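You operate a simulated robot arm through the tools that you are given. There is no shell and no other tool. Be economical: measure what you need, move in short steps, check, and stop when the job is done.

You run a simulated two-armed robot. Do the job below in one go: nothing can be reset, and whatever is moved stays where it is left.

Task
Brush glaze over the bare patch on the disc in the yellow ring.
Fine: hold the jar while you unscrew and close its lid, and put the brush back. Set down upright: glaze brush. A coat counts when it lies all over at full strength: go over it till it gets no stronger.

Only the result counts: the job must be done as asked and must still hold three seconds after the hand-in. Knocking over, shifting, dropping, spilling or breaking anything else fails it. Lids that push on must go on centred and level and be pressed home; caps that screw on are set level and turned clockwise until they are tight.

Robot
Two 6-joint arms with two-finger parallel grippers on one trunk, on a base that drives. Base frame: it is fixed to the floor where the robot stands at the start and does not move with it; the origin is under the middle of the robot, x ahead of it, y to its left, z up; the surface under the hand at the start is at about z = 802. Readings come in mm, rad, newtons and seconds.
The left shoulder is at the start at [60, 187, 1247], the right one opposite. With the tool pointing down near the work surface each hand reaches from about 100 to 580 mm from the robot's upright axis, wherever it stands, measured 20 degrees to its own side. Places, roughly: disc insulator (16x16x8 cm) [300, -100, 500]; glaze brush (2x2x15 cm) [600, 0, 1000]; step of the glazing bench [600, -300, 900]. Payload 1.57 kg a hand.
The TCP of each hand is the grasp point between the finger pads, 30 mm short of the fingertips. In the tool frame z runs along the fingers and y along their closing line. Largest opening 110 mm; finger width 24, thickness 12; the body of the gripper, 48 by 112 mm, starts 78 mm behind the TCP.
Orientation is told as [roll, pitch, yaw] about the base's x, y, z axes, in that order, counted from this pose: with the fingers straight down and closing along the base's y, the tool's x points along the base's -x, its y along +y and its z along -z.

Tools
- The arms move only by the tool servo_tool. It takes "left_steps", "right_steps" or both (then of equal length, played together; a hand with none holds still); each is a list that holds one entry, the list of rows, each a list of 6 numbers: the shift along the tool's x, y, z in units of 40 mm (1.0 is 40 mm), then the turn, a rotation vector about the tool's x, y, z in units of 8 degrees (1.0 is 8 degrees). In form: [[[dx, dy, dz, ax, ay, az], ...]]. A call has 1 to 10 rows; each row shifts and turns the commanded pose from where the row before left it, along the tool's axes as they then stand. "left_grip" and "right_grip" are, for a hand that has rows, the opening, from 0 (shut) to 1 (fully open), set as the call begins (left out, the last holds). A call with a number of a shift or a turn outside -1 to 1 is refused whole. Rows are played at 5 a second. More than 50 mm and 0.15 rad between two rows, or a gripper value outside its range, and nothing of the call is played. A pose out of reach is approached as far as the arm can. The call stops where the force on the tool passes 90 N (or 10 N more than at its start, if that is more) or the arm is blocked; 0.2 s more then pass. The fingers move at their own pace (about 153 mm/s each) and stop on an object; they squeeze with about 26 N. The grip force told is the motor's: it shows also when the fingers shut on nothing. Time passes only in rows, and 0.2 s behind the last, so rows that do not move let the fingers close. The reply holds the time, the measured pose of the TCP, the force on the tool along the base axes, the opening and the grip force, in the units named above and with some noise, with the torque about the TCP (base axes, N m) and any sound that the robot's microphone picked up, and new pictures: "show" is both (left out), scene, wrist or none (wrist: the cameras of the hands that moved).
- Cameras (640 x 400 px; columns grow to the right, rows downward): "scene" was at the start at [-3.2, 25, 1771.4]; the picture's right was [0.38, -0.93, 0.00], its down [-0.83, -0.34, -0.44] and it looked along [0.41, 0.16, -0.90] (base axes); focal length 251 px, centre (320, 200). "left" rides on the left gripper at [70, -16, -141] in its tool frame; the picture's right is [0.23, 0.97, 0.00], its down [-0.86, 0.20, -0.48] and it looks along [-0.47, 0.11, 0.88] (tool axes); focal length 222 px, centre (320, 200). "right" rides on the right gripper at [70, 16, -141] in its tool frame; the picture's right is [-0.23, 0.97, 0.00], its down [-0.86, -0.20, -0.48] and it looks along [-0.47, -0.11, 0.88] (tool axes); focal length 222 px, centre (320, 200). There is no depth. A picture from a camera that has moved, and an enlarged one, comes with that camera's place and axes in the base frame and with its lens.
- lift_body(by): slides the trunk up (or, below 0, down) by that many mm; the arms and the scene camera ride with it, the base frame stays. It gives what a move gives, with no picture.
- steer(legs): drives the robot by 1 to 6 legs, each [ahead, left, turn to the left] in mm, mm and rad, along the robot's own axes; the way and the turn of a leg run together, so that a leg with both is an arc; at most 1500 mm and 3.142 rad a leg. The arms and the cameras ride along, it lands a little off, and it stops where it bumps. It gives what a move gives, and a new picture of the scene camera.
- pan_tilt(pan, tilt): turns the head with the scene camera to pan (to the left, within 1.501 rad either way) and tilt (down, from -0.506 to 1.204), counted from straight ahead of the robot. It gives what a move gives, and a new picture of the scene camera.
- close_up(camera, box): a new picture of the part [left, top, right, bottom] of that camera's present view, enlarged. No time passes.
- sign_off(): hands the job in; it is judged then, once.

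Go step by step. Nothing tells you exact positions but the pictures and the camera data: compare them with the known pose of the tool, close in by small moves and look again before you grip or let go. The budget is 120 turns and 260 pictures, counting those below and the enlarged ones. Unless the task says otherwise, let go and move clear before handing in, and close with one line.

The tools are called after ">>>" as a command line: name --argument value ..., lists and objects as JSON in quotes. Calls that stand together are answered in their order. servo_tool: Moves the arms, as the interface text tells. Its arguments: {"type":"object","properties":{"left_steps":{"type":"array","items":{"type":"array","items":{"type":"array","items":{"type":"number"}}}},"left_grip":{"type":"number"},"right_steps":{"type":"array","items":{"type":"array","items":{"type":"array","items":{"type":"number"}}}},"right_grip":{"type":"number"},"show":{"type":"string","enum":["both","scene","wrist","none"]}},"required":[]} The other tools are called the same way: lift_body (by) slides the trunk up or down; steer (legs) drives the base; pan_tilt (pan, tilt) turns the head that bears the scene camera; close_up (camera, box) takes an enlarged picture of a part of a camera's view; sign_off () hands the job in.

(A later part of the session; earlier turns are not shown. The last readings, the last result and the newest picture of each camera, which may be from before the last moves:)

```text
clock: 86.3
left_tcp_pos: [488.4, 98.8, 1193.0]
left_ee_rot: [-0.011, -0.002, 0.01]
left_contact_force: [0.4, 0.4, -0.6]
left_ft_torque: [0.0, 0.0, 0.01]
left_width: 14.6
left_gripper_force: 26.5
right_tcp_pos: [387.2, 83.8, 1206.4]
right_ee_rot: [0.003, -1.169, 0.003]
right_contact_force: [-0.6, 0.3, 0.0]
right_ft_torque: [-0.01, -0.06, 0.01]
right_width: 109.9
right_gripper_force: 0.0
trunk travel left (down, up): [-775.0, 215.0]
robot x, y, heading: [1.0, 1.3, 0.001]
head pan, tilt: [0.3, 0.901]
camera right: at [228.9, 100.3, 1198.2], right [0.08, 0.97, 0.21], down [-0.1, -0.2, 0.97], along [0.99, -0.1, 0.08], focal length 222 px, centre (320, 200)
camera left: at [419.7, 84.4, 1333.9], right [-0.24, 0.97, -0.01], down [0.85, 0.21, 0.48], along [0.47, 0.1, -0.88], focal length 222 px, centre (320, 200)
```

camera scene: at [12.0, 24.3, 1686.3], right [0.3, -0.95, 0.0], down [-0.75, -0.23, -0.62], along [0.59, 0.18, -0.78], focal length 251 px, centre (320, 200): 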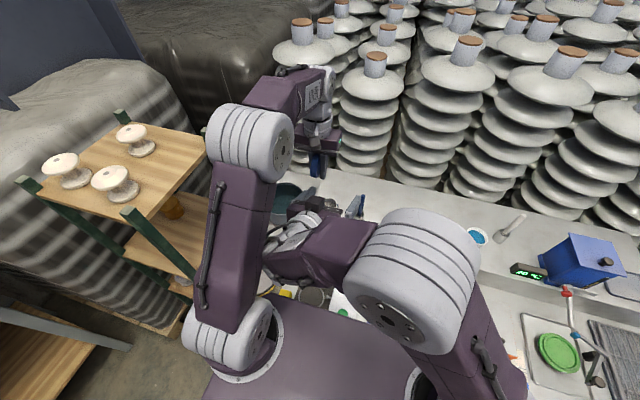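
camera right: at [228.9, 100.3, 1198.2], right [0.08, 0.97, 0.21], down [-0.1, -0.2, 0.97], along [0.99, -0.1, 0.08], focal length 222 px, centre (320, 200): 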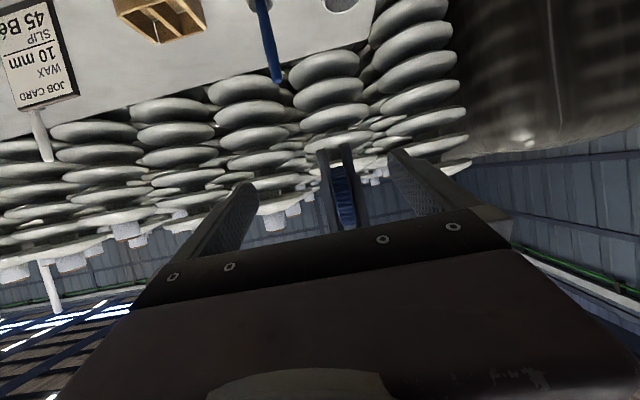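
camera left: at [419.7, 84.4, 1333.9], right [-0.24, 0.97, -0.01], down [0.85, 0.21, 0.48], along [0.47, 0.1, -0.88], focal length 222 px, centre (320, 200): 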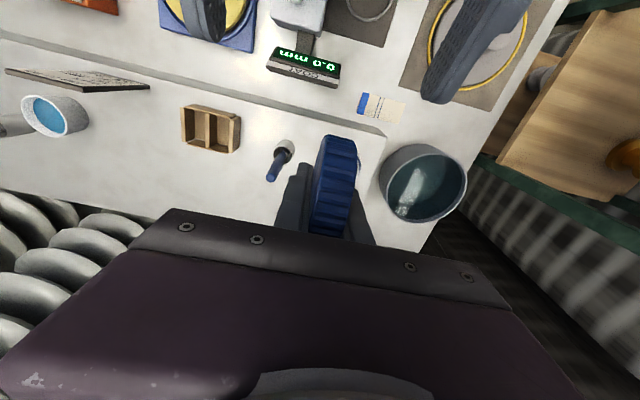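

Both are well aligned. I'll move the right hand's open fingers over the free part of the lid.

>>> servo_tool --right_steps '[[[-0.43, 0.2, 0, 0, 0, 0], [-0.43, 0.21, 0, 0, 0, 0], [0, 0, 0.55, 0, 0, 0], [0, 0, 0.55, 0, 0, 0]]]' --show "wrist"

>>> close_up --camera "left" --box '[220, 60, 420, 260]'

```text
clock: 87.3
left_tcp_pos: [489.6, 99.4, 1193.1]
left_ee_rot: [-0.014, -0.002, 0.01]
left_contact_force: [0.0, -0.1, 0.3]
left_ft_torque: [0.0, 0.0, 0.01]
left_width: 14.7
left_gripper_force: 26.3
right_tcp_pos: [445.0, 98.8, 1221.0]
right_ee_rot: [0.003, -1.169, 0.003]
right_contact_force: [-0.5, 0.0, -0.6]
right_ft_torque: [-0.01, 0.01, 0.0]
right_width: 110.1
right_gripper_force: 0.0
trunk travel left (down, up): [-775.0, 215.0]
robot x, y, heading: [2.9, 3.2, -0.001]
head pan, tilt: [0.3, 0.901]
camera right: at [286.2, 115.5, 1213.0], right [0.09, 0.97, 0.21], down [-0.1, -0.2, 0.97], along [0.99, -0.11, 0.08], focal length 222 px, centre (320, 200)
```

right: 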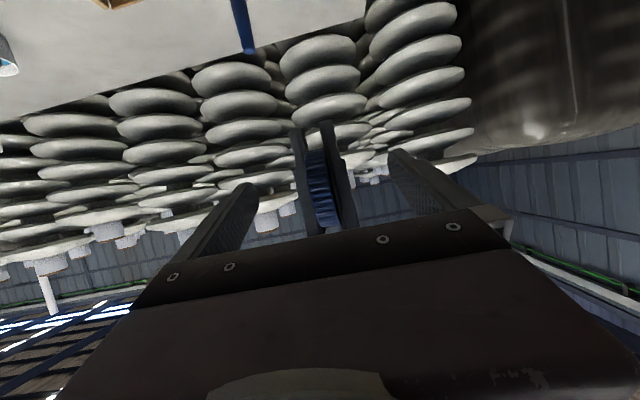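

```text
2.00 times, centred on (320, 160) of left
camera zoom: at [420.7, 84.6, 1333.5], right [-0.24, 0.97, -0.01], down [0.85, 0.21, 0.48], along [0.47, 0.1, -0.88], focal length 444 px, centre (320, 280)
```

zoom: 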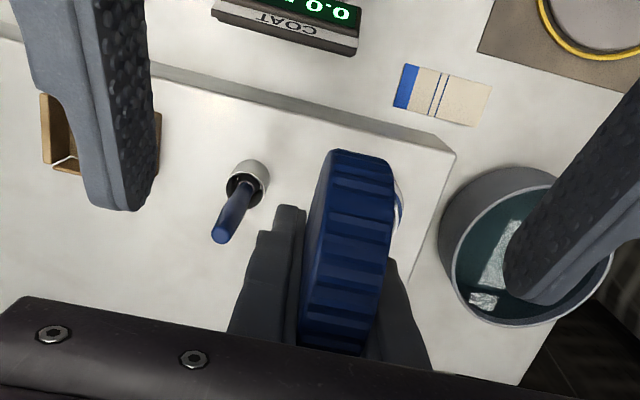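

The right fingertips flank the lid. I'll close the right hand on it.

>>> servo_tool --right_steps '[[[0, 0, 0, 0, 0, 0], [0, 0, 0, 0, 0, 0], [0, 0, 0, 0, 0, 0], [0, 0, 0, 0, 0, 0], [0, 0, 0, 0, 0, 0]]]' --right_grip 0 --show "none"

>>> close_up --camera "left" --box '[220, 60, 420, 260]'

```text
clock: 88.5
left_tcp_pos: [490.0, 99.3, 1192.8]
left_ee_rot: [-0.013, -0.001, 0.009]
left_contact_force: [-2.2, -3.6, 1.2]
left_ft_torque: [0.28, 0.0, 0.22]
left_width: 14.8
left_gripper_force: 26.5
right_tcp_pos: [443.5, 98.7, 1220.9]
right_ee_rot: [0.001, -1.169, 0.002]
right_contact_force: [1.5, 3.1, -0.6]
right_ft_torque: [-0.2, 0.0, -0.09]
right_width: 14.0
right_gripper_force: 25.4
trunk travel left (down, up): [-775.0, 215.0]
robot x, y, heading: [-0.2, 0.5, 0.002]
head pan, tilt: [0.3, 0.901]
```

```text
2.00 times, centred on (320, 160) of left
camera zoom: at [419.7, 84.5, 1333.8], right [-0.24, 0.97, -0.01], down [0.85, 0.21, 0.48], along [0.47, 0.1, -0.88], focal length 444 px, centre (320, 280)
```

zoom: 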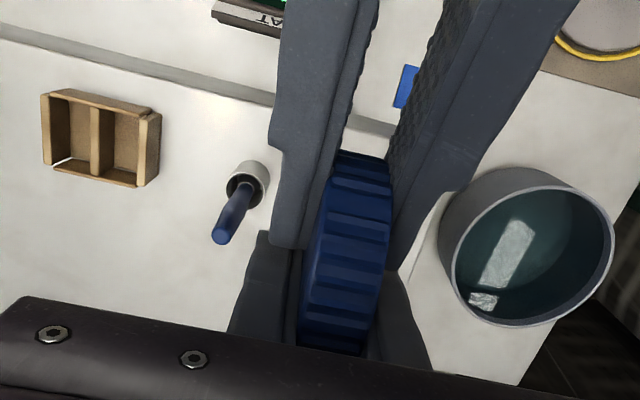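

The right hand holds the lid. I'll open the left and raise it clear, staying within its reach.

>>> servo_tool --left_steps '[[[0, 0, 0, 0, 0, 0], [0, 0, 0, 0, 0, 0], [0, 0, -0.7, 0, 0, 0], [0, 0, -0.7, 0, 0, 0], [0, 0, -0.6, 0, 0, 0]]]' --left_grip 0.6 --show "wrist"

```text
clock: 89.7
left_tcp_pos: [489.5, 100.3, 1274.3]
left_ee_rot: [-0.013, -0.001, 0.01]
left_contact_force: [-0.9, 0.3, -0.4]
left_ft_torque: [0.02, 0.03, 0.0]
left_width: 65.9
left_gripper_force: 0.0
right_tcp_pos: [444.2, 98.7, 1221.7]
right_ee_rot: [0.001, -1.167, 0.001]
right_contact_force: [-0.6, -0.3, 0.1]
right_ft_torque: [0.02, -0.02, 0.01]
right_width: 13.5
right_gripper_force: 25.4
trunk travel left (down, up): [-775.0, 215.0]
robot x, y, heading: [-1.6, 4.9, 0.002]
head pan, tilt: [0.3, 0.901]
camera left: at [420.1, 85.9, 1415.7], right [-0.24, 0.97, -0.01], down [0.85, 0.21, 0.48], along [0.47, 0.1, -0.88], focal length 222 px, centre (320, 200)
```

left: 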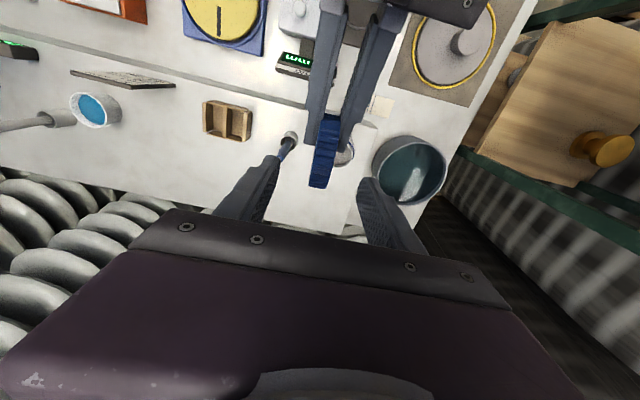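

The handover worked. I'll roll the right hand by 90° so the lid lies flat with its top up.

>>> servo_tool --right_steps '[[[0, 0, 0, 0, 0, -1], [0, 0, 0, 0, 0, -1], [0, 0, 0, 0, 0, -1], [0, 0, 0, 0, 0, -1], [0, 0, 0, 0, 0, -1], [0, 0, 0, 0, 0, -1], [0, 0, 0, 0, 0, -1], [0, 0, 0, 0, 0, -1], [0, 0, 0, 0, 0, -1], [0, 0, 0, 0, 0, -1]]]' --show "both"

```text
clock: 91.9
left_tcp_pos: [488.7, 99.9, 1275.5]
left_ee_rot: [-0.012, -0.002, 0.01]
left_contact_force: [0.2, -0.4, 0.1]
left_ft_torque: [0.03, -0.01, 0.01]
left_width: 66.1
left_gripper_force: 0.0
right_tcp_pos: [442.2, 99.2, 1221.4]
right_ee_rot: [-1.162, -0.159, 1.507]
right_contact_force: [-0.6, 0.2, 0.4]
right_ft_torque: [-0.01, -0.04, -0.04]
right_width: 13.5
right_gripper_force: 26.3
trunk travel left (down, up): [-775.0, 215.0]
robot x, y, heading: [-1.6, 0.3, 0.003]
head pan, tilt: [0.3, 0.901]
camera scene: at [12.0, 24.3, 1686.3], right [0.3, -0.95, 0.0], down [-0.75, -0.23, -0.62], along [0.59, 0.18, -0.78], focal length 251 px, centre (320, 200)
camera right: at [300.3, 34.7, 1252.0], right [-0.36, 0.39, -0.85], down [-0.31, 0.81, 0.5], along [0.88, 0.44, -0.17], focal length 222 px, centre (320, 200)
```

scene: 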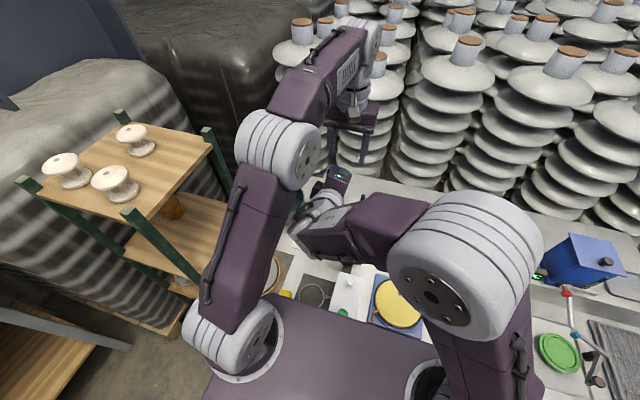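
right: 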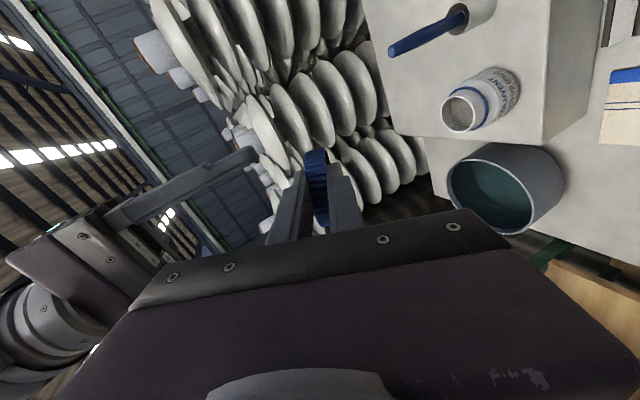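

I'll finish the roll, level the hand and lower it a little.

>>> servo_tool --right_steps '[[[0, 0, 0, 0, 0, -1], [0, 0, 0, 0, 0, -0.25], [0, 0.5, 0, 0.97, 0, 0], [0, 0.5, 0, 0.97, 0, 0], [0, 0.5, 0, 0.96, 0, 0]]]' --show "wrist"

>>> close_up --camera "left" --box '[220, 60, 420, 260]'

```text
clock: 93.1
left_tcp_pos: [488.4, 100.8, 1274.6]
left_ee_rot: [-0.012, -0.003, 0.009]
left_contact_force: [-0.7, 0.2, -0.1]
left_ft_torque: [0.02, -0.01, -0.03]
left_width: 66.1
left_gripper_force: 0.0
right_tcp_pos: [425.2, 99.2, 1164.5]
right_ee_rot: [-1.576, 0.0, 1.576]
right_contact_force: [0.6, 0.3, -0.5]
right_ft_torque: [-0.02, 0.02, 0.02]
right_width: 13.7
right_gripper_force: 26.0
trunk travel left (down, up): [-775.0, 215.0]
robot x, y, heading: [0.2, 0.6, 0.002]
head pan, tilt: [0.3, 0.901]
camera right: at [283.5, 29.5, 1147.4], right [0.0, 0.23, -0.97], down [-0.48, 0.85, 0.2], along [0.88, 0.47, 0.11], focal length 222 px, centre (320, 200)
```

right: 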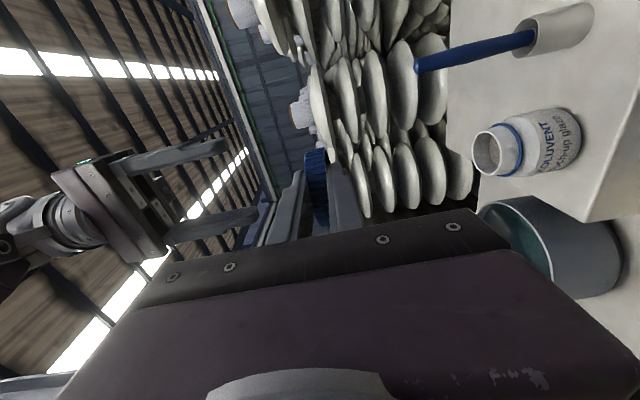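

```text
2.00 times, centred on (320, 160) of left
camera zoom: at [420.5, 86.5, 1415.4], right [-0.24, 0.97, -0.01], down [0.85, 0.21, 0.48], along [0.47, 0.1, -0.88], focal length 444 px, centre (320, 280)
```

zoom: 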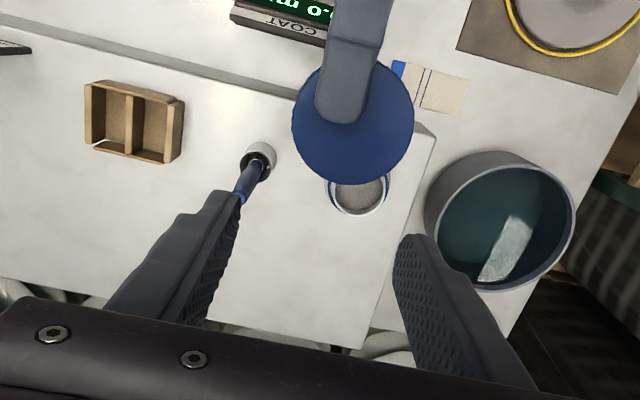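

The lid lies level with its top up, centred at about [456, 109, 1164]. I'll bring the left hand down over it for a rim grip.

>>> servo_tool --left_steps '[[[0.4, 0.1, 0, 0, 0, 0], [0.41, 0.1, 0, 0, 0, 0], [0, 0, 0.65, 0, 0, 0], [0, 0, 0.65, 0, 0, 0]]]' --left_grip 0.9 --show "wrist"

```text
clock: 94.1
left_tcp_pos: [456.2, 107.7, 1222.3]
left_ee_rot: [-0.013, -0.003, 0.008]
left_contact_force: [-1.0, 0.3, 0.7]
left_ft_torque: [-0.02, 0.03, 0.0]
left_width: 98.9
left_gripper_force: 0.0
right_tcp_pos: [425.1, 97.4, 1164.8]
right_ee_rot: [-1.574, 0.001, 1.574]
right_contact_force: [0.0, 1.2, -1.0]
right_ft_torque: [-0.02, -0.02, 0.01]
right_width: 13.5
right_gripper_force: 26.1
trunk travel left (down, up): [-775.0, 215.0]
robot x, y, heading: [-5.1, 1.4, 0.001]
head pan, tilt: [0.3, 0.901]
camera left: at [386.2, 93.5, 1362.9], right [-0.24, 0.97, -0.01], down [0.85, 0.21, 0.48], along [0.47, 0.1, -0.88], focal length 222 px, centre (320, 200)
```

left: 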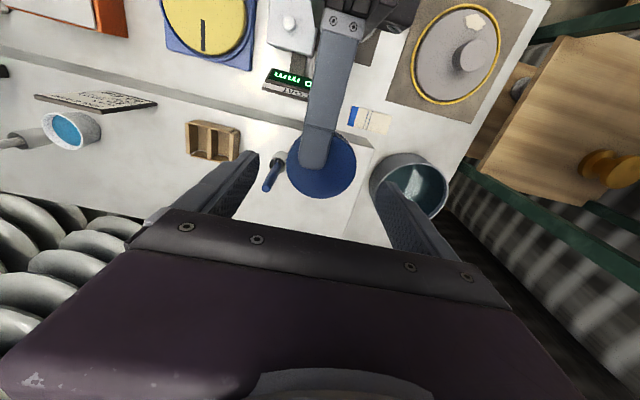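

It is aligned. I'll descend to the rim.

>>> servo_tool --left_steps '[[[0.05, 0.02, 0.43, 0, 0, 0], [0, 0, 0.42, 0, 0, 0]]]' --show "wrist"

>>> servo_tool --left_steps '[[[0, 0, 0, 0, 0, 0], [0, 0, 0, 0, 0, 0], [0, 0, 0, 0, 0, 0], [0, 0, 0, 0, 0, 0]]]' --left_grip 0 --show "wrist"

```text
clock: 94.7
left_tcp_pos: [455.0, 108.0, 1188.6]
left_ee_rot: [-0.012, -0.002, 0.008]
left_contact_force: [-0.4, 0.7, 0.5]
left_ft_torque: [0.01, 0.0, -0.03]
left_width: 98.6
left_gripper_force: 0.0
right_tcp_pos: [426.0, 97.3, 1164.3]
right_ee_rot: [-1.573, 0.0, 1.575]
right_contact_force: [0.1, 0.1, 0.5]
right_ft_torque: [0.0, -0.01, 0.0]
right_width: 13.8
right_gripper_force: 26.3
trunk travel left (down, up): [-775.0, 215.0]
robot x, y, heading: [-2.3, -0.2, 0.007]
head pan, tilt: [0.3, 0.901]
camera left: at [384.2, 93.5, 1329.4], right [-0.24, 0.97, -0.01], down [0.85, 0.21, 0.48], along [0.47, 0.1, -0.88], focal length 222 px, centre (320, 200)
```

left: 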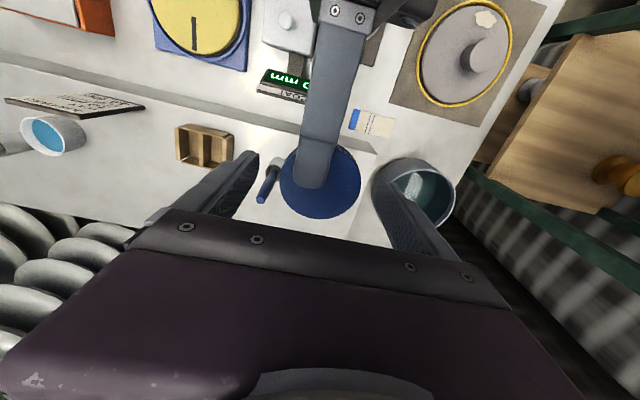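

```text
clock: 95.7
left_tcp_pos: [452.9, 108.4, 1189.4]
left_ee_rot: [-0.011, -0.001, 0.007]
left_contact_force: [2.3, 5.5, -3.1]
left_ft_torque: [0.17, -0.12, -0.12]
left_width: 62.1
left_gripper_force: 25.8
right_tcp_pos: [424.4, 97.3, 1163.5]
right_ee_rot: [-1.575, -0.001, 1.575]
right_contact_force: [-1.2, -6.2, 3.6]
right_ft_torque: [-0.01, -0.02, -0.02]
right_width: 13.5
right_gripper_force: 25.6
trunk travel left (down, up): [-775.0, 215.0]
robot x, y, heading: [0.4, 1.6, -0.0]
head pan, tilt: [0.3, 0.901]
camera left: at [383.8, 93.7, 1329.7], right [-0.24, 0.97, -0.01], down [0.85, 0.21, 0.48], along [0.47, 0.1, -0.88], focal length 222 px, centre (320, 200)
```

left: 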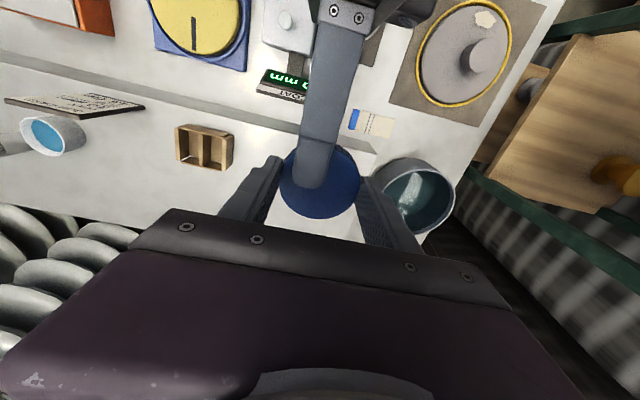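

The left hand has the rim again at 62 mm. I'll open the right hand slightly and withdraw it straight back.

>>> servo_tool --right_steps '[[[0, 0, 0, 0, 0, 0], [0, 0, 0, 0, 0, 0], [0, 0, -0.5, 0, 0, 0], [0, 0, -0.6, 0, 0, 0], [0, 0, -0.6, 0, 0, 0]]]' --right_grip 0.32 --show "none"

>>> servo_tool --left_steps '[[[0, 0, -0.8, 0, 0, 0], [0, 0.8, 0, 0, 0, 0], [0, 0.8, 0, 0, 0, 0], [0, 0.8, 0, 0, 0, 0]]]' --show "both"

```text
clock: 96.9
left_tcp_pos: [445.8, 96.8, 1188.3]
left_ee_rot: [-0.04, 0.021, -0.004]
left_contact_force: [-1.0, -52.7, 6.9]
left_ft_torque: [-0.06, -0.4, 0.21]
left_width: 80.1
left_gripper_force: 26.5
right_tcp_pos: [412.6, 71.8, 1175.6]
right_ee_rot: [-1.588, -0.063, 1.465]
right_contact_force: [0.8, 52.8, -6.8]
right_ft_torque: [-0.74, 0.63, 1.53]
right_width: 26.2
right_gripper_force: 0.1
trunk travel left (down, up): [-775.0, 215.0]
robot x, y, heading: [0.5, -3.3, 0.007]
head pan, tilt: [0.3, 0.901]
stopped in row 5 (left hand): the force on the tool passed its limit at 96 N (the readings are from after the stop); the commanded pose is now the measured one
```

```text
clock: 97.5
left_tcp_pos: [443.9, 116.0, 1212.7]
left_ee_rot: [-0.056, 0.041, -0.004]
left_contact_force: [4.2, -54.6, -26.4]
left_ft_torque: [1.43, 0.41, 0.37]
left_width: 78.4
left_gripper_force: 27.0
right_tcp_pos: [411.5, 91.2, 1184.6]
right_ee_rot: [-1.617, -0.061, 1.526]
right_contact_force: [-3.2, 55.8, 26.8]
right_ft_torque: [-2.38, -1.4, 1.49]
right_width: 55.7
right_gripper_force: 12.0
trunk travel left (down, up): [-775.0, 215.0]
robot x, y, heading: [-2.1, 2.2, 0.002]
head pan, tilt: [0.3, 0.901]
stopped in row 3 (left hand): the force on the tool passed its limit at 92 N (the readings are from after the stop); the commanded pose is now the measured one
camera scene: at [11.9, 26.2, 1686.3], right [0.3, -0.95, 0.0], down [-0.75, -0.23, -0.62], along [0.59, 0.18, -0.78], focal length 251 px, centre (320, 200)
camera left: at [379.9, 107.4, 1356.8], right [-0.22, 0.97, -0.05], down [0.87, 0.22, 0.43], along [0.43, 0.06, -0.9], focal length 222 px, centre (320, 200)
```

scene: 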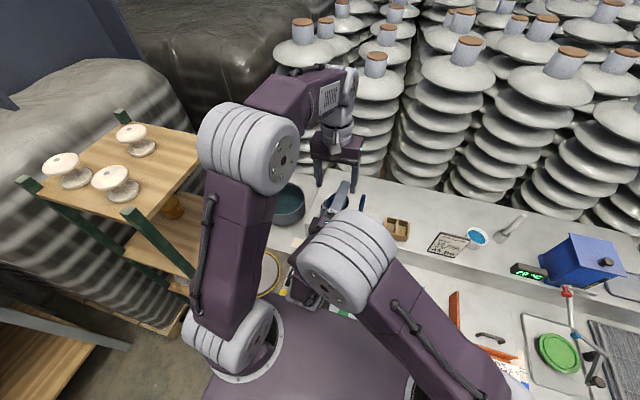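
left: 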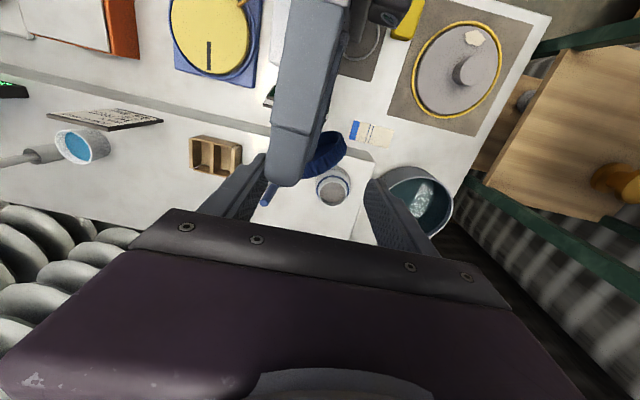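

The right arm did not retreat straight and the hands got tangled. I'll look closely at the lid before moving anything.

>>> close_up --camera "left" --box '[200, 60, 440, 260]'

>>> close_up --camera "right" --box '[0, 0, 640, 400]'

>>> close_up --camera "scene" --box '[270, 120, 390, 320]'

```text
2.00 times, centred on (320, 160) of left
camera zoom: at [379.9, 107.4, 1356.8], right [-0.22, 0.97, -0.05], down [0.87, 0.22, 0.43], along [0.43, 0.06, -0.9], focal length 444 px, centre (320, 280)
```

zoom: 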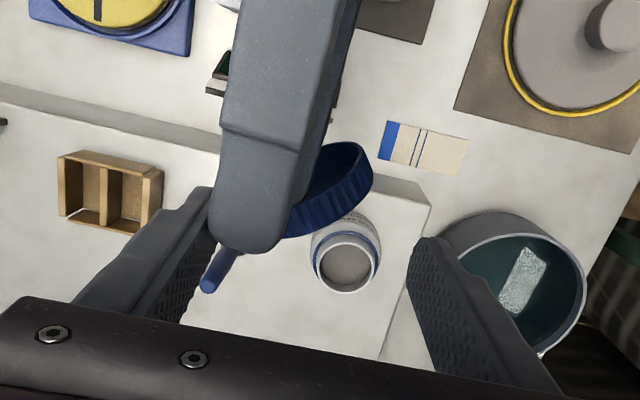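

```text
1.00 times, centred on (320, 200) of right (not enlarged: the box is as wide or as high as the picture)
camera zoom: at [267.1, 30.1, 1157.8], right [0.06, 0.29, -0.96], down [-0.45, 0.86, 0.23], along [0.89, 0.42, 0.18], focal length 222 px, centre (320, 200)
```

zoom: 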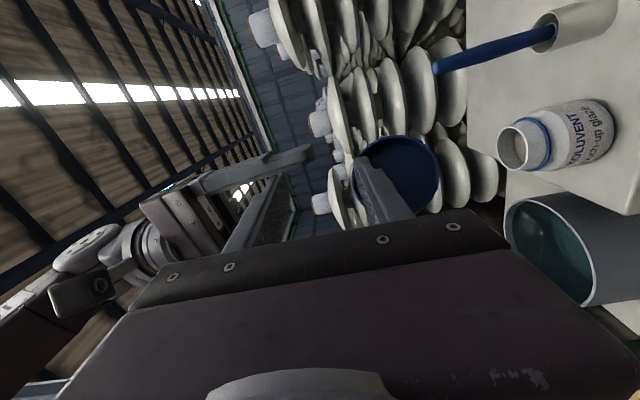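

```text
2.00 times, centred on (330, 220) of scene
camera zoom: at [11.9, 26.2, 1686.3], right [0.3, -0.95, 0.0], down [-0.75, -0.23, -0.62], along [0.59, 0.18, -0.78], focal length 502 px, centre (300, 160)
```

zoom: 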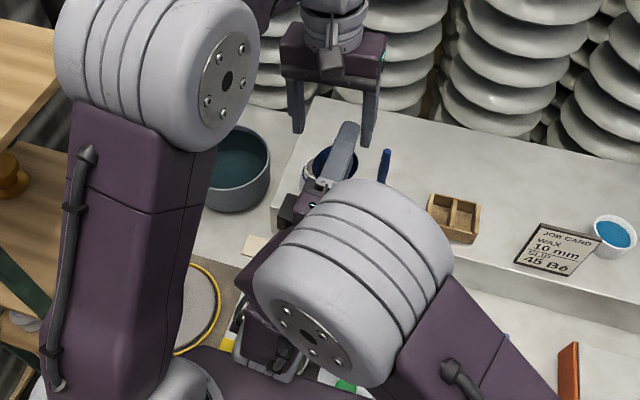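

The left hand now only presses against the right finger; the lid is wedged between the right hand's fingers. I'll open the left and lift it away gently.

>>> servo_tool --left_steps '[[[0, 0, 0, 0, 0, 0], [0, 0, 0, 0, 0, 0], [0, 0, -0.4, 0, 0, 0], [0, 0, -0.8, 0, 0, 0], [0, 0, -0.6, 0, 0, 0]]]' --left_grip 1 --show "both"

>>> close_up --camera "right" --box '[220, 80, 520, 260]'

>>> close_up --camera "left" --box '[200, 60, 440, 260]'

```text
clock: 98.7
left_tcp_pos: [444.0, 123.8, 1285.9]
left_ee_rot: [-0.042, 0.037, -0.002]
left_contact_force: [-0.2, -0.2, -1.0]
left_ft_torque: [0.02, 0.02, 0.0]
left_width: 109.9
left_gripper_force: 0.0
right_tcp_pos: [412.3, 80.6, 1179.4]
right_ee_rot: [-1.605, -0.057, 1.494]
right_contact_force: [-0.4, -0.8, 0.5]
right_ft_torque: [-0.01, 0.0, 0.02]
right_width: 34.8
right_gripper_force: 0.0
trunk travel left (down, up): [-775.0, 215.0]
robot x, y, heading: [2.7, 1.9, 0.001]
head pan, tilt: [0.3, 0.901]
camera scene: at [11.9, 24.6, 1686.3], right [0.3, -0.95, 0.0], down [-0.75, -0.23, -0.62], along [0.59, 0.18, -0.78], focal length 251 px, centre (320, 200)
camera left: at [380.4, 113.6, 1429.3], right [-0.23, 0.97, -0.03], down [0.87, 0.22, 0.44], along [0.44, 0.07, -0.9], focal length 222 px, centre (320, 200)
```

scene: 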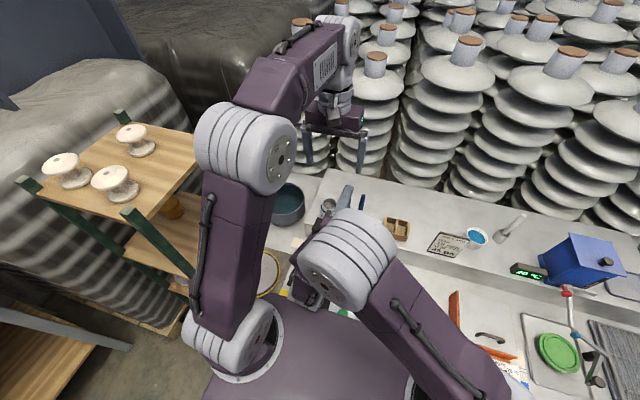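
left: 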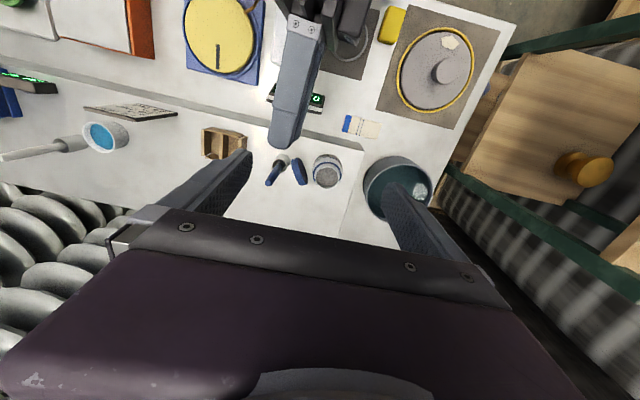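

```text
2.13 times, centred on (370, 170) of right
camera zoom: at [266.4, 22.8, 1154.9], right [0.05, 0.28, -0.96], down [-0.42, 0.88, 0.23], along [0.91, 0.39, 0.16], focal length 474 px, centre (213, 264)
```

zoom: 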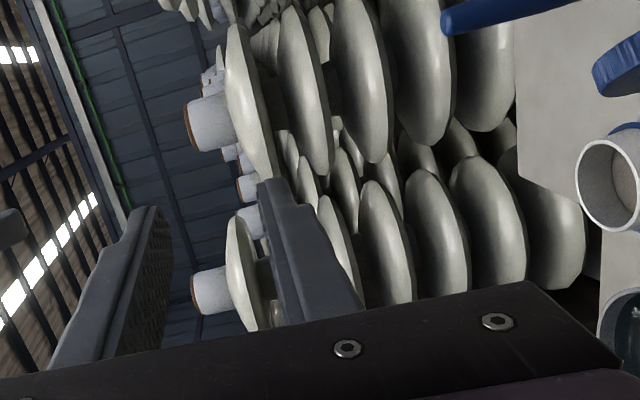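

```text
2.00 times, centred on (320, 160) of left
camera zoom: at [380.4, 113.6, 1429.3], right [-0.23, 0.97, -0.03], down [0.87, 0.22, 0.44], along [0.44, 0.07, -0.9], focal length 444 px, centre (320, 280)
```

zoom: 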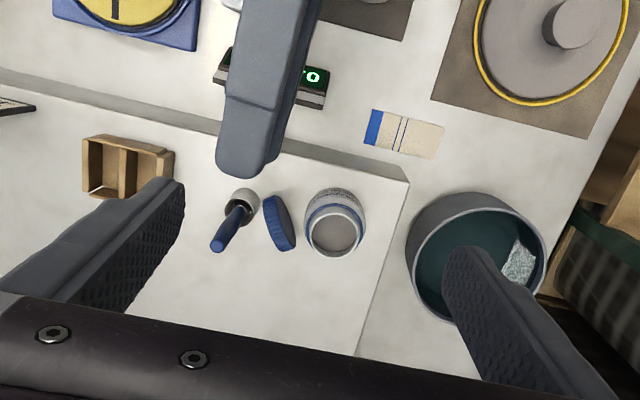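

The lid dropped and now stands on edge between the brush cup and the jar; both are still upright. I'll move the right hand up and to the right for a clear view.

>>> servo_tool --right_steps '[[[0.3, -0.8, 0, 0, 0, 0], [0.7, -0.5, 0, 0, 0, 0], [0.9, 0, 0, 0, 0, 0], [0.9, 0, 0, 0, 0, 0]]]' --show "none"

>>> servo_tool --left_steps '[[[0.5, -0.4, 0.2, 0.3, -0.27, 0], [0.5, -0.4, 0.2, 0, 0, 0]]]' --show "both"

>>> close_up --camera "left" --box '[220, 100, 380, 240]'

```text
clock: 99.7
left_tcp_pos: [445.0, 121.6, 1285.0]
left_ee_rot: [-0.042, 0.036, 0.0]
left_contact_force: [0.7, -0.4, 0.1]
left_ft_torque: [0.03, 0.0, 0.0]
left_width: 109.9
left_gripper_force: 0.0
right_tcp_pos: [413.6, -18.6, 1226.0]
right_ee_rot: [-1.606, -0.058, 1.495]
right_contact_force: [-0.5, 0.7, -0.8]
right_ft_torque: [0.03, -0.02, 0.0]
right_width: 35.4
right_gripper_force: 0.1
right hand out of reach, approached as far as the arm can: row 4
trunk travel left (down, up): [-775.0, 215.0]
robot x, y, heading: [1.1, -0.2, 0.003]
head pan, tilt: [0.3, 0.901]
```

```text
clock: 100.3
left_tcp_pos: [403.6, 89.3, 1272.3]
left_ee_rot: [-0.084, -0.004, 0.001]
left_contact_force: [-0.2, 0.4, -0.7]
left_ft_torque: [0.02, -0.01, -0.01]
left_width: 110.0
left_gripper_force: 0.0
right_tcp_pos: [413.0, -18.4, 1226.1]
right_ee_rot: [-1.606, -0.06, 1.497]
right_contact_force: [0.1, 0.0, 0.0]
right_ft_torque: [0.01, -0.01, 0.01]
right_width: 35.1
right_gripper_force: 0.1
trunk travel left (down, up): [-775.0, 215.0]
robot x, y, heading: [1.0, 1.4, 0.002]
head pan, tilt: [0.3, 0.901]
camera scene: at [10.9, 23.4, 1686.4], right [0.3, -0.95, 0.0], down [-0.75, -0.23, -0.62], along [0.59, 0.18, -0.78], focal length 251 px, centre (320, 200)
camera left: at [334.2, 85.8, 1415.4], right [-0.23, 0.97, -0.08], down [0.85, 0.24, 0.46], along [0.47, 0.03, -0.88], focal length 222 px, centre (320, 200)
```

scene: 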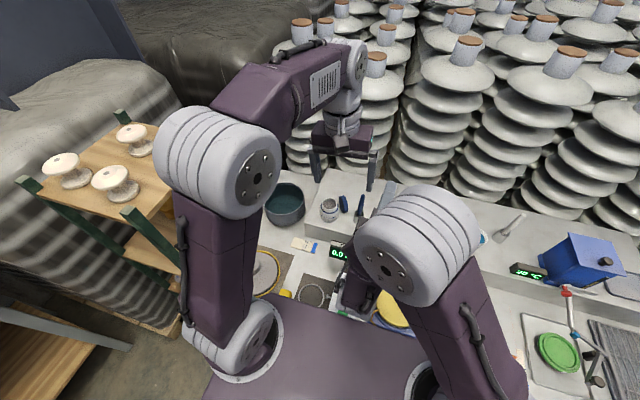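
left: 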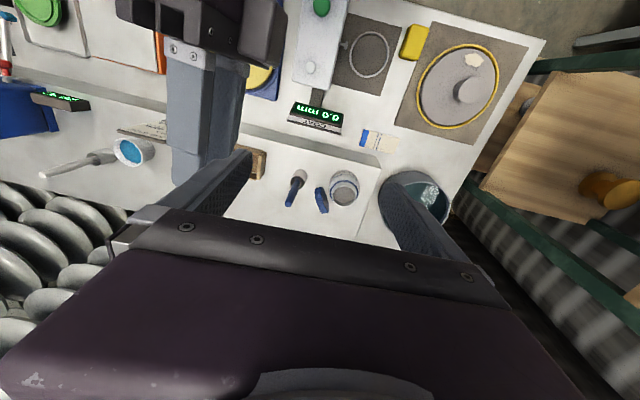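

```text
2.86 times, centred on (300, 170) of left
camera zoom: at [334.2, 85.8, 1415.4], right [-0.23, 0.97, -0.08], down [0.85, 0.24, 0.46], along [0.47, 0.03, -0.88], focal length 635 px, centre (377, 286)
```

zoom: 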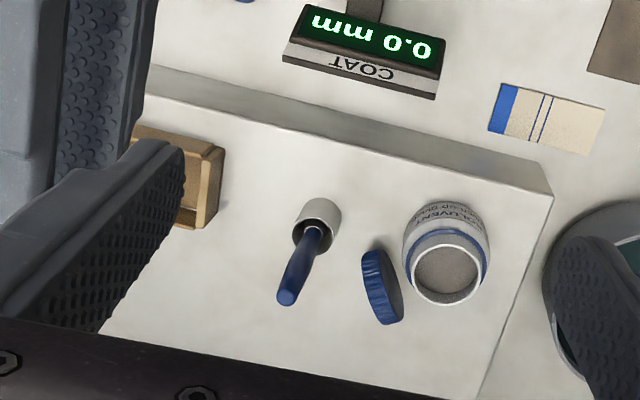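

The lid stands on its edge at about [595, 107], top facing the brush. I'll level the left hand and move above it for a better look.

>>> servo_tool --left_steps '[[[0, 0, 0, -0.6, 0, 0], [-0.75, 0.09, 0.75, 0, 0, 0], [-0.75, 0.09, 0.75, 0, 0, 0], [-0.75, 0.09, 0.75, 0, 0, 0], [-0.75, 0.09, 0.75, 0, 0, 0], [-0.75, 0.09, 0.6, 0, 0, 0]]]' --show "wrist"

>>> close_up --camera "left" --box '[240, 80, 400, 240]'

```text
clock: 101.7
left_tcp_pos: [560.3, 108.4, 1128.7]
left_ee_rot: [-0.001, -0.001, 0.001]
left_contact_force: [0.8, -0.5, -1.2]
left_ft_torque: [-0.01, 0.01, 0.0]
left_width: 109.8
left_gripper_force: 0.1
right_tcp_pos: [416.0, -17.4, 1225.1]
right_ee_rot: [-1.605, -0.059, 1.495]
right_contact_force: [0.1, 0.1, 0.1]
right_ft_torque: [0.02, 0.03, -0.01]
right_width: 35.2
right_gripper_force: 0.0
trunk travel left (down, up): [-775.0, 215.0]
robot x, y, heading: [2.1, -0.7, 0.004]
head pan, tilt: [0.3, 0.901]
camera left: at [490.3, 92.9, 1270.4], right [-0.23, 0.97, 0.0], down [0.85, 0.2, 0.48], along [0.47, 0.11, -0.88], focal length 222 px, centre (320, 200)
```

left: 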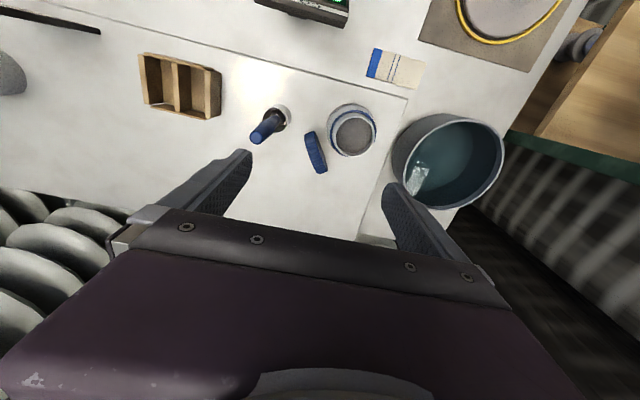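

```text
2.50 times, centred on (320, 160) of left
camera zoom: at [490.3, 92.9, 1270.4], right [-0.23, 0.97, 0.0], down [0.85, 0.2, 0.48], along [0.47, 0.11, -0.88], focal length 555 px, centre (320, 300)
```

zoom: 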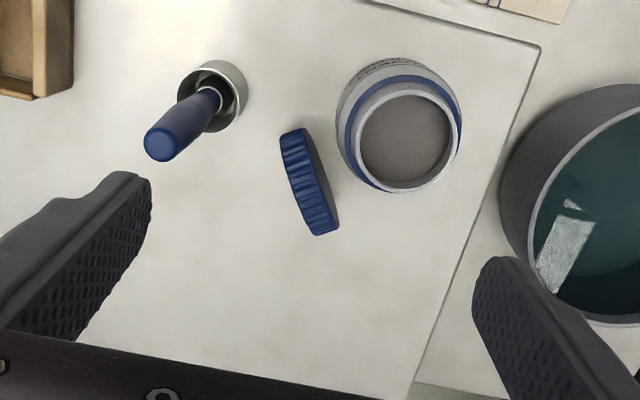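

The lid's centre is at [596, 110] with its plane turned 29°. I'll turn the left hand to match, narrow the opening and go in at [589, 106], staying within reach.

>>> servo_tool --left_steps '[[[0, 0, 0, 0, 0, -0.91], [0, 0, 0, 0, 0, -0.91], [0, 0, 0, 0, 0, -0.91], [0, 0, 0, 0, 0, -0.9], [0, 0, 1, 0, 0, 0], [0, 0, 1, 0, 0, 0], [0, 0, 1, 0, 0, 0], [-0.31, -0.2, 0, 0, 0, 0], [-0.3, -0.2, 0.1, 0, 0, 0]]]' --left_grip 0.32 --show "wrist"

>>> close_up --camera "left" --box '[220, 80, 420, 260]'

```text
clock: 103.7
left_tcp_pos: [586.9, 104.0, 1007.4]
left_ee_rot: [-0.002, -0.003, 0.505]
left_contact_force: [-0.8, 0.2, 0.1]
left_ft_torque: [0.0, 0.03, 0.04]
left_width: 35.0
left_gripper_force: 0.0
right_tcp_pos: [414.2, -17.4, 1226.2]
right_ee_rot: [-1.606, -0.059, 1.495]
right_contact_force: [0.6, -0.3, 0.1]
right_ft_torque: [0.0, 0.02, -0.01]
right_width: 35.2
right_gripper_force: 0.1
trunk travel left (down, up): [-775.0, 215.0]
robot x, y, heading: [-0.3, 0.5, 0.005]
head pan, tilt: [0.3, 0.901]
camera left: at [534.5, 57.6, 1147.7], right [-0.67, 0.74, 0.0], down [0.65, 0.59, 0.48], along [0.36, 0.32, -0.88], focal length 222 px, centre (320, 200)
```

left: 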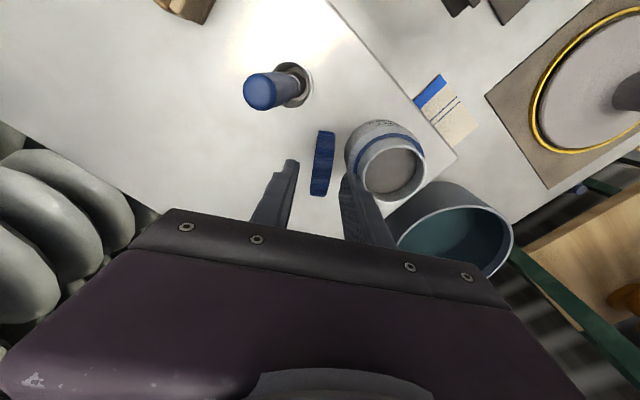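

```text
2.22 times, centred on (320, 170) of left
camera zoom: at [534.5, 57.6, 1147.7], right [-0.67, 0.74, 0.0], down [0.65, 0.59, 0.48], along [0.36, 0.32, -0.88], focal length 494 px, centre (320, 267)
```

zoom: 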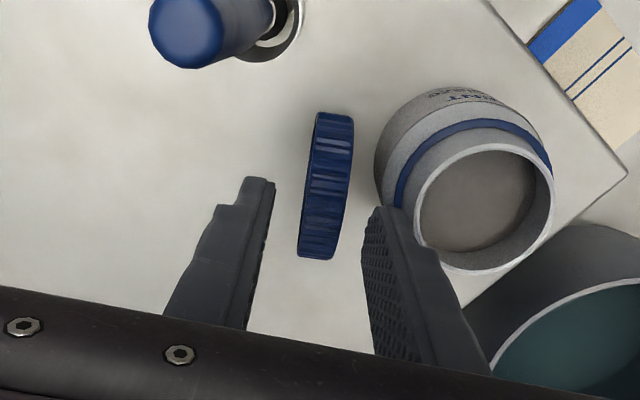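

The fingers straddle the lid well. I'll descend to z≈967 and close.

>>> servo_tool --left_steps '[[[0, 0, 0.5, 0, 0, 0], [0, 0, 0.5, 0, 0, 0]]]' --show "wrist"

>>> servo_tool --left_steps '[[[0, 0, 0, 0, 0, 0], [0, 0, 0, 0, 0, 0], [0, 0, 0, 0, 0, 0]]]' --left_grip 0 --show "wrist"

```text
clock: 104.3
left_tcp_pos: [584.4, 104.7, 965.8]
left_ee_rot: [0.001, -0.001, 0.507]
left_contact_force: [0.0, 0.1, 0.5]
left_ft_torque: [0.02, -0.01, -0.01]
left_width: 35.3
left_gripper_force: 0.1
right_tcp_pos: [412.8, -19.1, 1225.3]
right_ee_rot: [-1.607, -0.06, 1.497]
right_contact_force: [0.4, -0.1, -0.6]
right_ft_torque: [0.02, -0.02, -0.02]
right_width: 35.1
right_gripper_force: 0.1
trunk travel left (down, up): [-775.0, 215.0]
robot x, y, heading: [5.0, -2.6, 0.0]
head pan, tilt: [0.3, 0.901]
camera left: at [532.1, 56.7, 1106.2], right [-0.67, 0.74, 0.0], down [0.65, 0.59, 0.48], along [0.36, 0.32, -0.88], focal length 222 px, centre (320, 200)
```

left: 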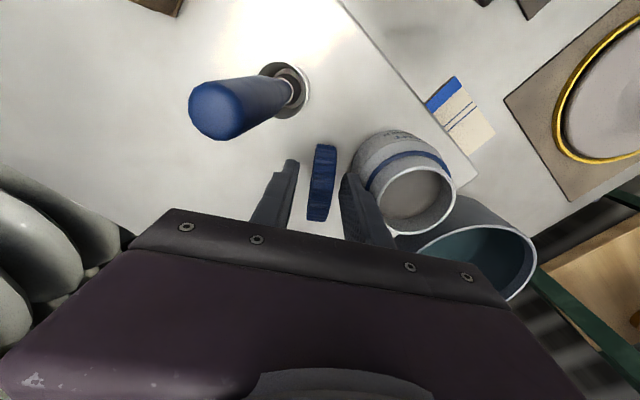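

```text
clock: 105.1
left_tcp_pos: [586.6, 105.0, 965.1]
left_ee_rot: [-0.002, 0.0, 0.506]
left_contact_force: [-1.2, -0.3, -0.3]
left_ft_torque: [0.04, -0.01, -0.01]
left_width: 13.3
left_gripper_force: 26.3
right_tcp_pos: [414.4, -17.6, 1225.7]
right_ee_rot: [-1.605, -0.059, 1.496]
right_contact_force: [-0.5, 0.1, -1.0]
right_ft_torque: [-0.02, -0.01, 0.02]
right_width: 35.3
right_gripper_force: 0.1
trunk travel left (down, up): [-775.0, 215.0]
robot x, y, heading: [0.6, 0.3, 0.005]
head pan, tilt: [0.3, 0.901]
camera left: at [533.6, 57.7, 1106.4], right [-0.67, 0.74, 0.0], down [0.65, 0.59, 0.48], along [0.36, 0.32, -0.88], focal length 222 px, centre (320, 200)
```

left: 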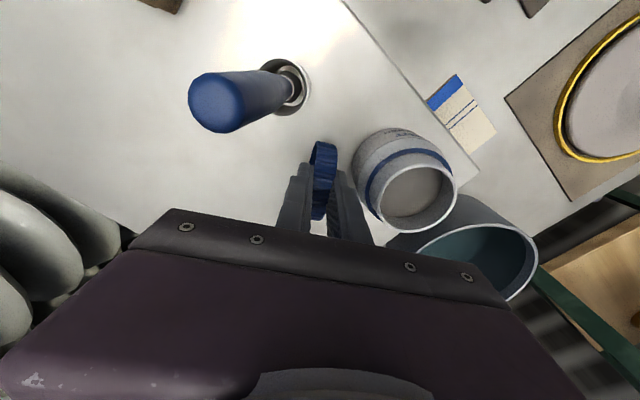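

The lid is held across its edge again. I'll lift it clear, bring it back and turn to yaw 0.

>>> servo_tool --left_steps '[[[0, 0, -0.65, 0, 0, 0], [0, 0, -0.65, 0, 0, 0], [0.26, 0.145, -0.85, 0, 0, 0], [0.73, 0.4, -0.4, 0, 0, 0], [0.73, 0.4, -0.5, 0, 0, 0], [0.73, 0.4, -0.5, 0, 0, 0], [0, 0, -0.3, 0, 0, 0.91], [0, 0, -0.3, 0, 0, 0.91], [0, 0, 0, 0, 0, 0.91], [0, 0, 0, 0, 0, 0.9]]]' --show "both"

```text
clock: 107.3
left_tcp_pos: [474.8, 103.6, 1130.9]
left_ee_rot: [-0.001, -0.001, -0.003]
left_contact_force: [0.4, 0.4, 0.2]
left_ft_torque: [-0.01, 0.0, 0.04]
left_width: 12.6
left_gripper_force: 26.2
right_tcp_pos: [414.5, -16.9, 1226.2]
right_ee_rot: [-1.608, -0.059, 1.496]
right_contact_force: [-0.3, 0.2, -0.3]
right_ft_torque: [0.03, 0.01, 0.0]
right_width: 35.2
right_gripper_force: 0.0
trunk travel left (down, up): [-775.0, 215.0]
robot x, y, heading: [-1.7, 1.2, 0.0]
head pan, tilt: [0.3, 0.901]
camera scene: at [12.3, 24.4, 1686.3], right [0.3, -0.95, 0.0], down [-0.75, -0.23, -0.62], along [0.59, 0.18, -0.78], focal length 251 px, centre (320, 200)
camera left: at [405.3, 87.9, 1271.9], right [-0.23, 0.97, 0.0], down [0.85, 0.2, 0.48], along [0.47, 0.11, -0.88], focal length 222 px, centre (320, 200)
```

scene: 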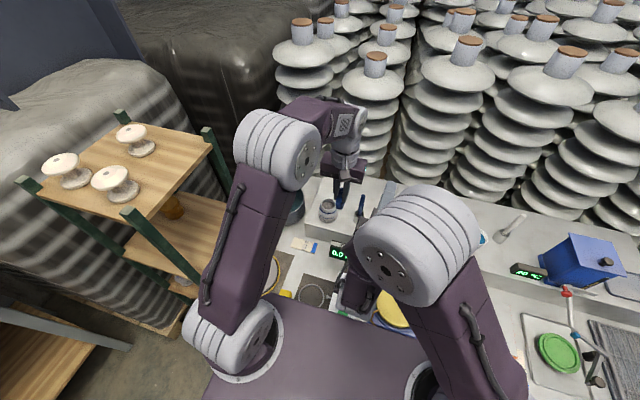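
left: 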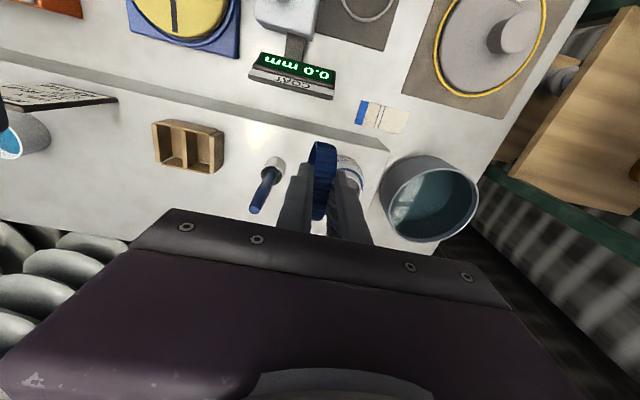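

Now I'll swing the left hand level (pointing right), so that the lid lies flat with its top up.

>>> servo_tool --left_steps '[[[0, 0.45, -0.9, 0, 0, 0], [0, 0, 0, 1, 0, 0], [0, 0, 0, 1, 0, 0], [0, 0, 0, 1, 0, 0], [0, 0, 0, 1, 0, 0], [0, 0, 0, 1, 0, 0]]]' --show "scene"

>>> servo_tool --left_steps '[[[0, 0, 0, 1, 0, 0], [0, 0, 0, 1, 0, 0], [0, 0, 0, 1, 0, 0], [0, 0, 0, 1, 0, 0], [0, 0, 0, 1, 0, 0], [0, 0, 0, 1, 0, 0], [0, 0, 0, 0.25, 0, 0]]]' --show "both"

>>> close_up --camera "right" --box '[0, 0, 640, 400]'

```text
clock: 108.7
left_tcp_pos: [474.3, 122.6, 1166.7]
left_ee_rot: [-0.702, -0.003, -0.002]
left_contact_force: [-0.1, 1.1, -0.3]
left_ft_torque: [0.01, -0.01, 0.01]
left_width: 12.4
left_gripper_force: 25.9
right_tcp_pos: [414.0, -16.9, 1225.5]
right_ee_rot: [-1.606, -0.06, 1.496]
right_contact_force: [-0.9, 0.5, -0.2]
right_ft_torque: [0.01, -0.04, -0.02]
right_width: 35.6
right_gripper_force: 0.0
trunk travel left (down, up): [-775.0, 215.0]
robot x, y, heading: [-0.4, -3.3, 0.003]
head pan, tilt: [0.3, 0.901]
camera scene: at [12.6, 25.5, 1686.3], right [0.3, -0.95, 0.0], down [-0.75, -0.23, -0.62], along [0.59, 0.18, -0.78], focal length 251 px, centre (320, 200)
```

scene: 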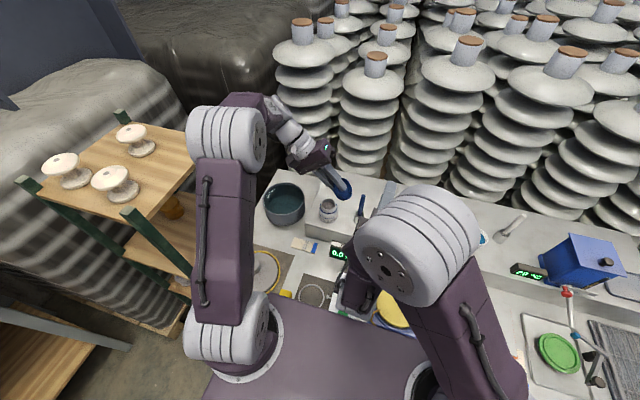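

```text
clock: 110.3
left_tcp_pos: [474.0, 122.5, 1167.1]
left_ee_rot: [-1.574, -0.002, 0.001]
left_contact_force: [0.5, -0.5, -0.3]
left_ft_torque: [0.0, 0.01, 0.04]
left_width: 12.5
left_gripper_force: 25.8
right_tcp_pos: [413.2, -16.6, 1226.2]
right_ee_rot: [-1.604, -0.059, 1.494]
right_contact_force: [-0.5, -0.4, 0.4]
right_ft_torque: [-0.02, -0.02, -0.01]
right_width: 35.1
right_gripper_force: 0.0
trunk travel left (down, up): [-775.0, 215.0]
robot x, y, heading: [3.3, -5.9, -0.0]
head pan, tilt: [0.3, 0.901]
camera scene: at [11.9, 24.4, 1686.4], right [0.3, -0.95, 0.0], down [-0.75, -0.23, -0.62], along [0.59, 0.18, -0.78], focal length 251 px, centre (320, 200)
camera left: at [404.5, 264.8, 1182.4], right [-0.23, 0.0, -0.97], down [0.86, 0.48, -0.2], along [0.47, -0.88, -0.11], focal length 222 px, centre (320, 200)
```

scene: 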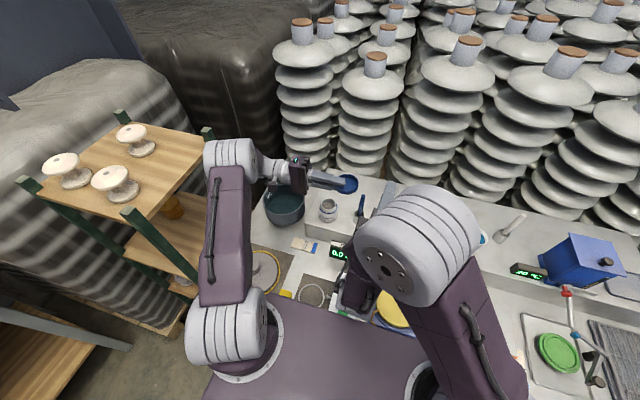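
left: 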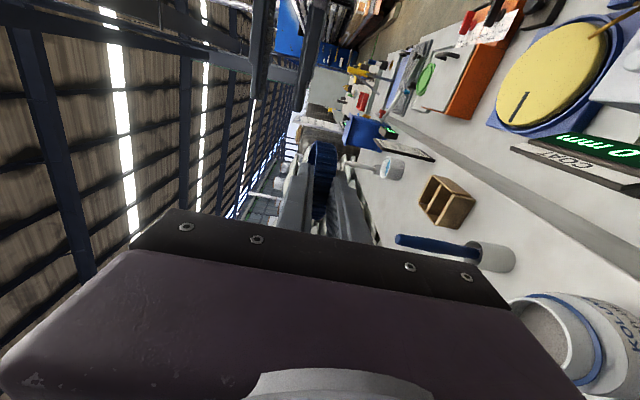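

```text
1.00 times, centred on (320, 200) of right (not enlarged: the box is as wide or as high as the picture)
camera zoom: at [266.8, -74.0, 1200.6], right [0.06, 0.28, -0.96], down [-0.42, 0.88, 0.23], along [0.91, 0.39, 0.17], focal length 222 px, centre (320, 200)
```

zoom: 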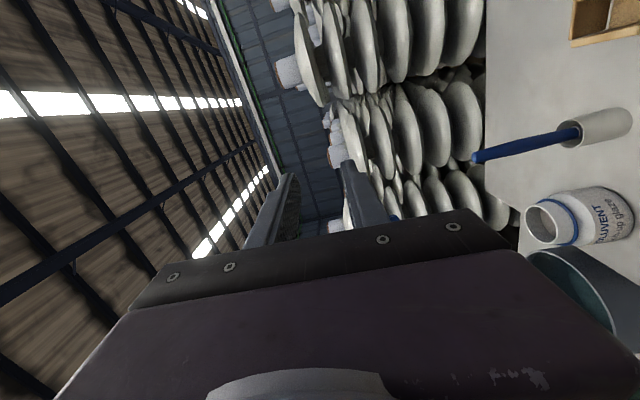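

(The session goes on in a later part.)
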